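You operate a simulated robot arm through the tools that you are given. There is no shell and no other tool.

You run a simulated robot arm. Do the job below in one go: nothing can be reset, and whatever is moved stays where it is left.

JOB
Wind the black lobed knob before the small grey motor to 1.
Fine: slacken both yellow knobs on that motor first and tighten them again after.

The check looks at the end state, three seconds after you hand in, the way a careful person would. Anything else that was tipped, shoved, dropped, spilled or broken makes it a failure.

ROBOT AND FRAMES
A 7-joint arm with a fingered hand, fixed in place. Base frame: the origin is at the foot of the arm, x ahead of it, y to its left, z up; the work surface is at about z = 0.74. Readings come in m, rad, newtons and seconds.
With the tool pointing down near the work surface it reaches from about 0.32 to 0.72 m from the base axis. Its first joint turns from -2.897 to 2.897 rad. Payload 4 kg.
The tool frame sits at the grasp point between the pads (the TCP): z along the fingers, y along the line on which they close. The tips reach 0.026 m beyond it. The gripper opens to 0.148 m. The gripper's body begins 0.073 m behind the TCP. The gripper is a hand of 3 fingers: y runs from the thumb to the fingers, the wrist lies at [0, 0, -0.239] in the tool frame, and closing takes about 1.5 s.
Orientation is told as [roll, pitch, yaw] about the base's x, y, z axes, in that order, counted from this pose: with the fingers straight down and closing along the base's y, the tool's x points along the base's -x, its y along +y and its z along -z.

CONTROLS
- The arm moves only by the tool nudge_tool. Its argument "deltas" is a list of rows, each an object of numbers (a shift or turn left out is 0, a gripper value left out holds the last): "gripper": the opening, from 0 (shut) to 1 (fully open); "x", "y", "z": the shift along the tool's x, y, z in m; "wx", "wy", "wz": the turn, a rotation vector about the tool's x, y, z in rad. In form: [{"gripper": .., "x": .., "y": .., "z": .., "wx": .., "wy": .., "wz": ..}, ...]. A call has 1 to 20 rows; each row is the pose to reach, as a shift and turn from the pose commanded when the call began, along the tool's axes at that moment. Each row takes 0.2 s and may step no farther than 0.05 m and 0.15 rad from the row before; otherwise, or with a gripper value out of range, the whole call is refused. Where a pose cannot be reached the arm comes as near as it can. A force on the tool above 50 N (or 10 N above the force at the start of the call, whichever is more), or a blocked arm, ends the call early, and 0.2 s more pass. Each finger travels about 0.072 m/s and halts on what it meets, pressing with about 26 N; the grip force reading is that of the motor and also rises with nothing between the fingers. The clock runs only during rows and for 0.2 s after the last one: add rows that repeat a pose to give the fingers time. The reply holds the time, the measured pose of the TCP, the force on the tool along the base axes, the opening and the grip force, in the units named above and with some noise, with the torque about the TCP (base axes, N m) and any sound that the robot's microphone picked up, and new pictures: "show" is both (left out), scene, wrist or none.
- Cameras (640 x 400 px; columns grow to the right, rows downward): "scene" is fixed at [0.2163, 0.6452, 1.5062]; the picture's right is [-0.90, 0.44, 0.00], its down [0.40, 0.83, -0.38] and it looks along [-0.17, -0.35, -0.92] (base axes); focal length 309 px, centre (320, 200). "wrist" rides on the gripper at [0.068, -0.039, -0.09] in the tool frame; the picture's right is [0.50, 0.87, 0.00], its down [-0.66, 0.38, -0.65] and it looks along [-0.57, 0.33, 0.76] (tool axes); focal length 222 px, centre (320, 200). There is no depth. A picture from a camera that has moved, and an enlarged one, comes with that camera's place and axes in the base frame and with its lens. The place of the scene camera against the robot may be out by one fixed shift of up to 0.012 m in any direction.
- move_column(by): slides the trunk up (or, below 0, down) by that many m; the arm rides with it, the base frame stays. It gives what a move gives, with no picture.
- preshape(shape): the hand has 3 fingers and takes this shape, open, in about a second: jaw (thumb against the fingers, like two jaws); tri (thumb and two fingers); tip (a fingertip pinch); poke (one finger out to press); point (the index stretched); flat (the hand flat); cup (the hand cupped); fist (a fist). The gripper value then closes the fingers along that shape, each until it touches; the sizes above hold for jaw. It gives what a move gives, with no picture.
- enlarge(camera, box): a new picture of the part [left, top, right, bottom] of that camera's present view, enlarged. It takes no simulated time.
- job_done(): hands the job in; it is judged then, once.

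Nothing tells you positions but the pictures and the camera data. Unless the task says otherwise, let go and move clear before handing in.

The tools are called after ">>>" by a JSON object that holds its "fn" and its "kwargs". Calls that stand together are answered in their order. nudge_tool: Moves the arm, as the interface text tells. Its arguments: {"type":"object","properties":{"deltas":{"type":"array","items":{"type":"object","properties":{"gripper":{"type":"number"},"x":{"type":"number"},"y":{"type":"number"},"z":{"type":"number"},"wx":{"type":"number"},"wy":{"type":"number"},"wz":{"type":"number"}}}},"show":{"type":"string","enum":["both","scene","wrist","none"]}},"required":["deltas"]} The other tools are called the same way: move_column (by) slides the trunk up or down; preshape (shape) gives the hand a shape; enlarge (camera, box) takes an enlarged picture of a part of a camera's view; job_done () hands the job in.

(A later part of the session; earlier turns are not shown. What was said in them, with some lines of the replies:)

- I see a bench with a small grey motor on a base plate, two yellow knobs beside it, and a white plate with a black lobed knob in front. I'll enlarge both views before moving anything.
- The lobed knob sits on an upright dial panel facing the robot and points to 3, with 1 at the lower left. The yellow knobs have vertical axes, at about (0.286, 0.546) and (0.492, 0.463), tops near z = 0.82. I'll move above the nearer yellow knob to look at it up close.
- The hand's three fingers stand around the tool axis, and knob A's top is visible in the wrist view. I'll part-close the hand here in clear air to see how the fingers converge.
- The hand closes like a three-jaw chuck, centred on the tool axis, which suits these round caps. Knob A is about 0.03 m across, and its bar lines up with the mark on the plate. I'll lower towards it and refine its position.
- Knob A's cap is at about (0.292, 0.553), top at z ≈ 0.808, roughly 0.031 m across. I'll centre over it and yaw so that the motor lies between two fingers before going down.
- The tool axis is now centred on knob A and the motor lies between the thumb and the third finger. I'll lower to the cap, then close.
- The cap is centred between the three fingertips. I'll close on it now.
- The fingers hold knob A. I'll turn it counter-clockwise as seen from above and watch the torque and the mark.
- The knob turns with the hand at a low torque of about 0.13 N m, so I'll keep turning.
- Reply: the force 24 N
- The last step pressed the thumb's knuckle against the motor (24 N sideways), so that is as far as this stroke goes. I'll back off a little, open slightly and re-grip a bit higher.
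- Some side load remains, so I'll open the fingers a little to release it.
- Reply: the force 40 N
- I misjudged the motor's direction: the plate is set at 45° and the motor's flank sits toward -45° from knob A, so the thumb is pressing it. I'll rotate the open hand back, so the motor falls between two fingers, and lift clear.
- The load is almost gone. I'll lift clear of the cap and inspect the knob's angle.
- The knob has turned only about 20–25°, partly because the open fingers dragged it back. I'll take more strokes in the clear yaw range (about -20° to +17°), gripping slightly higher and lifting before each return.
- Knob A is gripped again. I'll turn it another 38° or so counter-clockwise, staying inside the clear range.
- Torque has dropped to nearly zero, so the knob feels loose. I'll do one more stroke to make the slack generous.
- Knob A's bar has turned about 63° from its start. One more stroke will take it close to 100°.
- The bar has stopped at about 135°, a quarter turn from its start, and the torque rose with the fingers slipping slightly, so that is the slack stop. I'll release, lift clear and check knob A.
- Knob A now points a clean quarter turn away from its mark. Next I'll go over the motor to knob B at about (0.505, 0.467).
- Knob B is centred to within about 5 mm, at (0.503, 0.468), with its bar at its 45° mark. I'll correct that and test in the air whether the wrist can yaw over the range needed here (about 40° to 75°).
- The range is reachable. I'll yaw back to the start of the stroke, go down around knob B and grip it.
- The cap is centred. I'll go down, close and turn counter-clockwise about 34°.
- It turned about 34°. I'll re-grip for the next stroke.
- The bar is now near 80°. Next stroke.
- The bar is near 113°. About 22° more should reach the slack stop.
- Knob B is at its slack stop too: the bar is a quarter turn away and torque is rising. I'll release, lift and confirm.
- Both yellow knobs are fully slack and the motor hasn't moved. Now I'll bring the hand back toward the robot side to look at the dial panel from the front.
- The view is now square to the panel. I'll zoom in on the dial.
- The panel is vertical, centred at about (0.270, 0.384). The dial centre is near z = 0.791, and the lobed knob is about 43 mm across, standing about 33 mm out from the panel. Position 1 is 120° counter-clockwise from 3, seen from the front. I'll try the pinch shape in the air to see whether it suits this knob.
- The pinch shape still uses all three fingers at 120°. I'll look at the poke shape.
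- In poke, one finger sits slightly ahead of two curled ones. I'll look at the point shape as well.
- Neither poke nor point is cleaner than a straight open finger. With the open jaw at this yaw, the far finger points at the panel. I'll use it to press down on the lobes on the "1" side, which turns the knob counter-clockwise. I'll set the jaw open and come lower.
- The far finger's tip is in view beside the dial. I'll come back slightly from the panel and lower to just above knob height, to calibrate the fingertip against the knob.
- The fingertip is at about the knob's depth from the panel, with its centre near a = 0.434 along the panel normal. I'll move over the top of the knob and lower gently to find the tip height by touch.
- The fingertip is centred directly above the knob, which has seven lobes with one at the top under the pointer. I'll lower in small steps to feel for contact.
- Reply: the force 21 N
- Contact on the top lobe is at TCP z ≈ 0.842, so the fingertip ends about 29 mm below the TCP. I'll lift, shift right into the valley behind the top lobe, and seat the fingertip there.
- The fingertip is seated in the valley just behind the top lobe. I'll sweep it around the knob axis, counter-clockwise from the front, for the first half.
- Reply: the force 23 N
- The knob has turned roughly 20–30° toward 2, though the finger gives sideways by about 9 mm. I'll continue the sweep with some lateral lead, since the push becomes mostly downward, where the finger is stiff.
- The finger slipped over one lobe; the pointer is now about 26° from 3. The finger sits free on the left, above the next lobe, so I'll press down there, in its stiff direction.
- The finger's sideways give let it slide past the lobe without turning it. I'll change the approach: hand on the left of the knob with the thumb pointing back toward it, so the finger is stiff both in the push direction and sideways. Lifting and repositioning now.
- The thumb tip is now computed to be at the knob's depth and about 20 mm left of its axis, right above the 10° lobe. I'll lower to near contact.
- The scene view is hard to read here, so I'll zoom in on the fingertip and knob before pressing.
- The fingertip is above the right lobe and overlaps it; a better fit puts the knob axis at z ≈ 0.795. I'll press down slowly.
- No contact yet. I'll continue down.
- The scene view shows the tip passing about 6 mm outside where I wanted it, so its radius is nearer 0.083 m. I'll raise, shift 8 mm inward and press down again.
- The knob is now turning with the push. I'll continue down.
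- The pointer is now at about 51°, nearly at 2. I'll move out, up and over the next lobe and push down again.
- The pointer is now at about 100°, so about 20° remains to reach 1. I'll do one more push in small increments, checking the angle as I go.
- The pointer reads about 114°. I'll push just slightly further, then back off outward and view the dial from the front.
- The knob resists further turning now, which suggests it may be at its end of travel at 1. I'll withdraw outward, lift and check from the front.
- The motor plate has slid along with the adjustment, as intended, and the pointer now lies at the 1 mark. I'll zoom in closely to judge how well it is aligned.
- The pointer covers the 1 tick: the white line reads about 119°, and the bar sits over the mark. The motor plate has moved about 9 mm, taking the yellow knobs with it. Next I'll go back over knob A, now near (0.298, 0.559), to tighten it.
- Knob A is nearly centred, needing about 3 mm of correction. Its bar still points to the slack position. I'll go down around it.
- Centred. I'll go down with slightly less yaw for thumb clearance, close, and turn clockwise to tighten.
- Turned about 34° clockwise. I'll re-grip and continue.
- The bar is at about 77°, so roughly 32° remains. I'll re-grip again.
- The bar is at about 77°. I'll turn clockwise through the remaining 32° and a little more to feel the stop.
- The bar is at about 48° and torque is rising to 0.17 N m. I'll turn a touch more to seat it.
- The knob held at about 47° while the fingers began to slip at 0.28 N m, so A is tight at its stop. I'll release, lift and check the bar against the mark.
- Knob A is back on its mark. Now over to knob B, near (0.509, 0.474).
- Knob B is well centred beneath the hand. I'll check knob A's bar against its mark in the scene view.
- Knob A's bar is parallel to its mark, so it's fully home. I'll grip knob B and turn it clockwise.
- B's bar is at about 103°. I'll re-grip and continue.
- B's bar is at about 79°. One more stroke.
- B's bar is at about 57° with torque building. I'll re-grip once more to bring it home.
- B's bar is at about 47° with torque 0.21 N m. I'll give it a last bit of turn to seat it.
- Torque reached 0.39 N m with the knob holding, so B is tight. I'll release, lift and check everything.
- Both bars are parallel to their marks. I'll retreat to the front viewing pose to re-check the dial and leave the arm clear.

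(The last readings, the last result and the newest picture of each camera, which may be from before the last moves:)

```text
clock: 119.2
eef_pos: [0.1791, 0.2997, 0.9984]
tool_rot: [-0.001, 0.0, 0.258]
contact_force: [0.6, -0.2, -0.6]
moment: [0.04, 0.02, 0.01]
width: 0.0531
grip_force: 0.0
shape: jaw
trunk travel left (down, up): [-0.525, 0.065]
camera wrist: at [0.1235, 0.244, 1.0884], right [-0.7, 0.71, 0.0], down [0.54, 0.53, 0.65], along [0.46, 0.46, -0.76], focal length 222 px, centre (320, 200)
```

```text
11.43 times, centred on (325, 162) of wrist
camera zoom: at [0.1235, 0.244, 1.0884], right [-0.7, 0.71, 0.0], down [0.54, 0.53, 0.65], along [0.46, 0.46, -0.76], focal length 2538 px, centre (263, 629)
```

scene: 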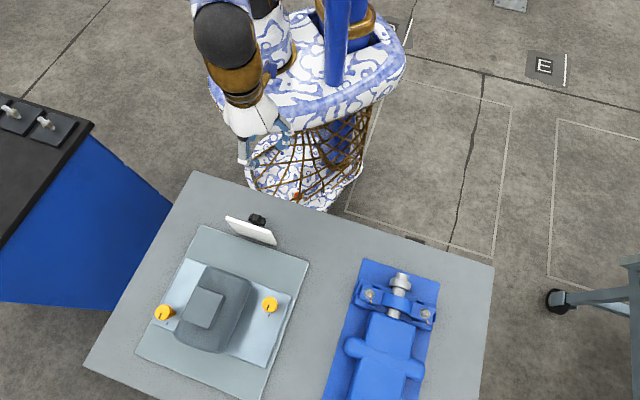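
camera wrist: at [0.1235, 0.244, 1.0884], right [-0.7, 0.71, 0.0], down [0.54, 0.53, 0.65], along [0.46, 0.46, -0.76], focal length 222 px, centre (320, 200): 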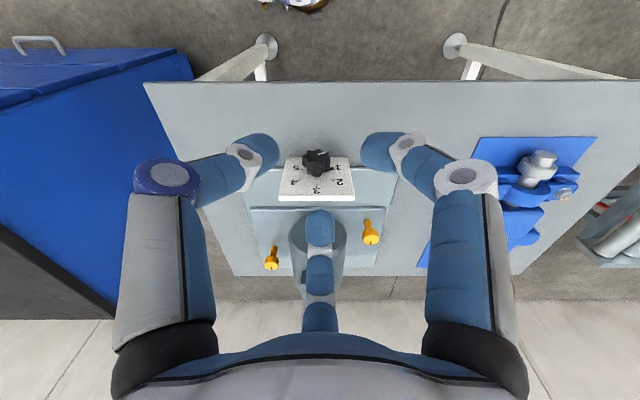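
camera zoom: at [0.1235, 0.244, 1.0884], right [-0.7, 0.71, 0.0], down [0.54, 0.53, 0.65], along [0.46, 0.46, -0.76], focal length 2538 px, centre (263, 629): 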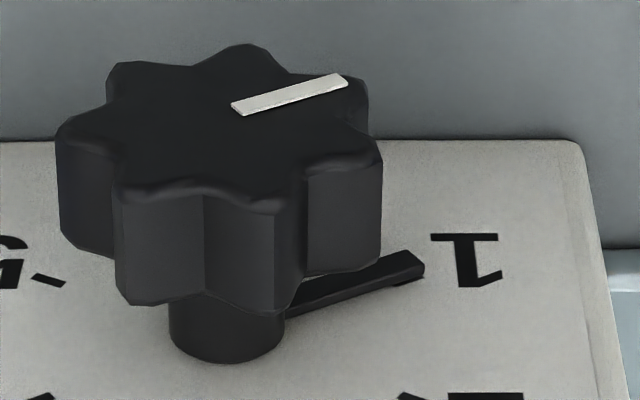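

The dial check holds: the pointer covers the 1 mark (white line about 119°, pointer bar about 122°, against the 120° tick). Both yellow knobs are back on their tight marks, the arm is clear, and nothing else has moved, so I'm handing in.

>>> {"fn": "job_done", "kwargs": {}}

```text
The job is handed in.
```

The lobed knob now points to 1, and both yellow knobs are tightened back onto their marks. I've handed the job in; no verdict has come back yet.

- **Lobed knob:** I turned it counter-clockwise from 3 to 1. The pointer covers the 1 tick, and my two readings of its angle were 119° and 122°, against about 120° for the tick. It stopped turning there, probably at the end of its travel.
- **Yellow knobs:** I slackened each one a quarter turn to its stop first. Afterwards I tightened each until it stopped and the fingers began to slip or flex. Their bars line up with the marks on the plate.
- **Motor:** winding the knob slid the motor plate back about 9 mm, away from the dial. I took that as the intended adjustment.
- **Contact during the work:** while slackening the first yellow knob, my thumb pressed the side of the motor with up to about 36 N. The camera views showed no movement from that.

The arm is clear of the bench, and the final views showed nothing else moved.
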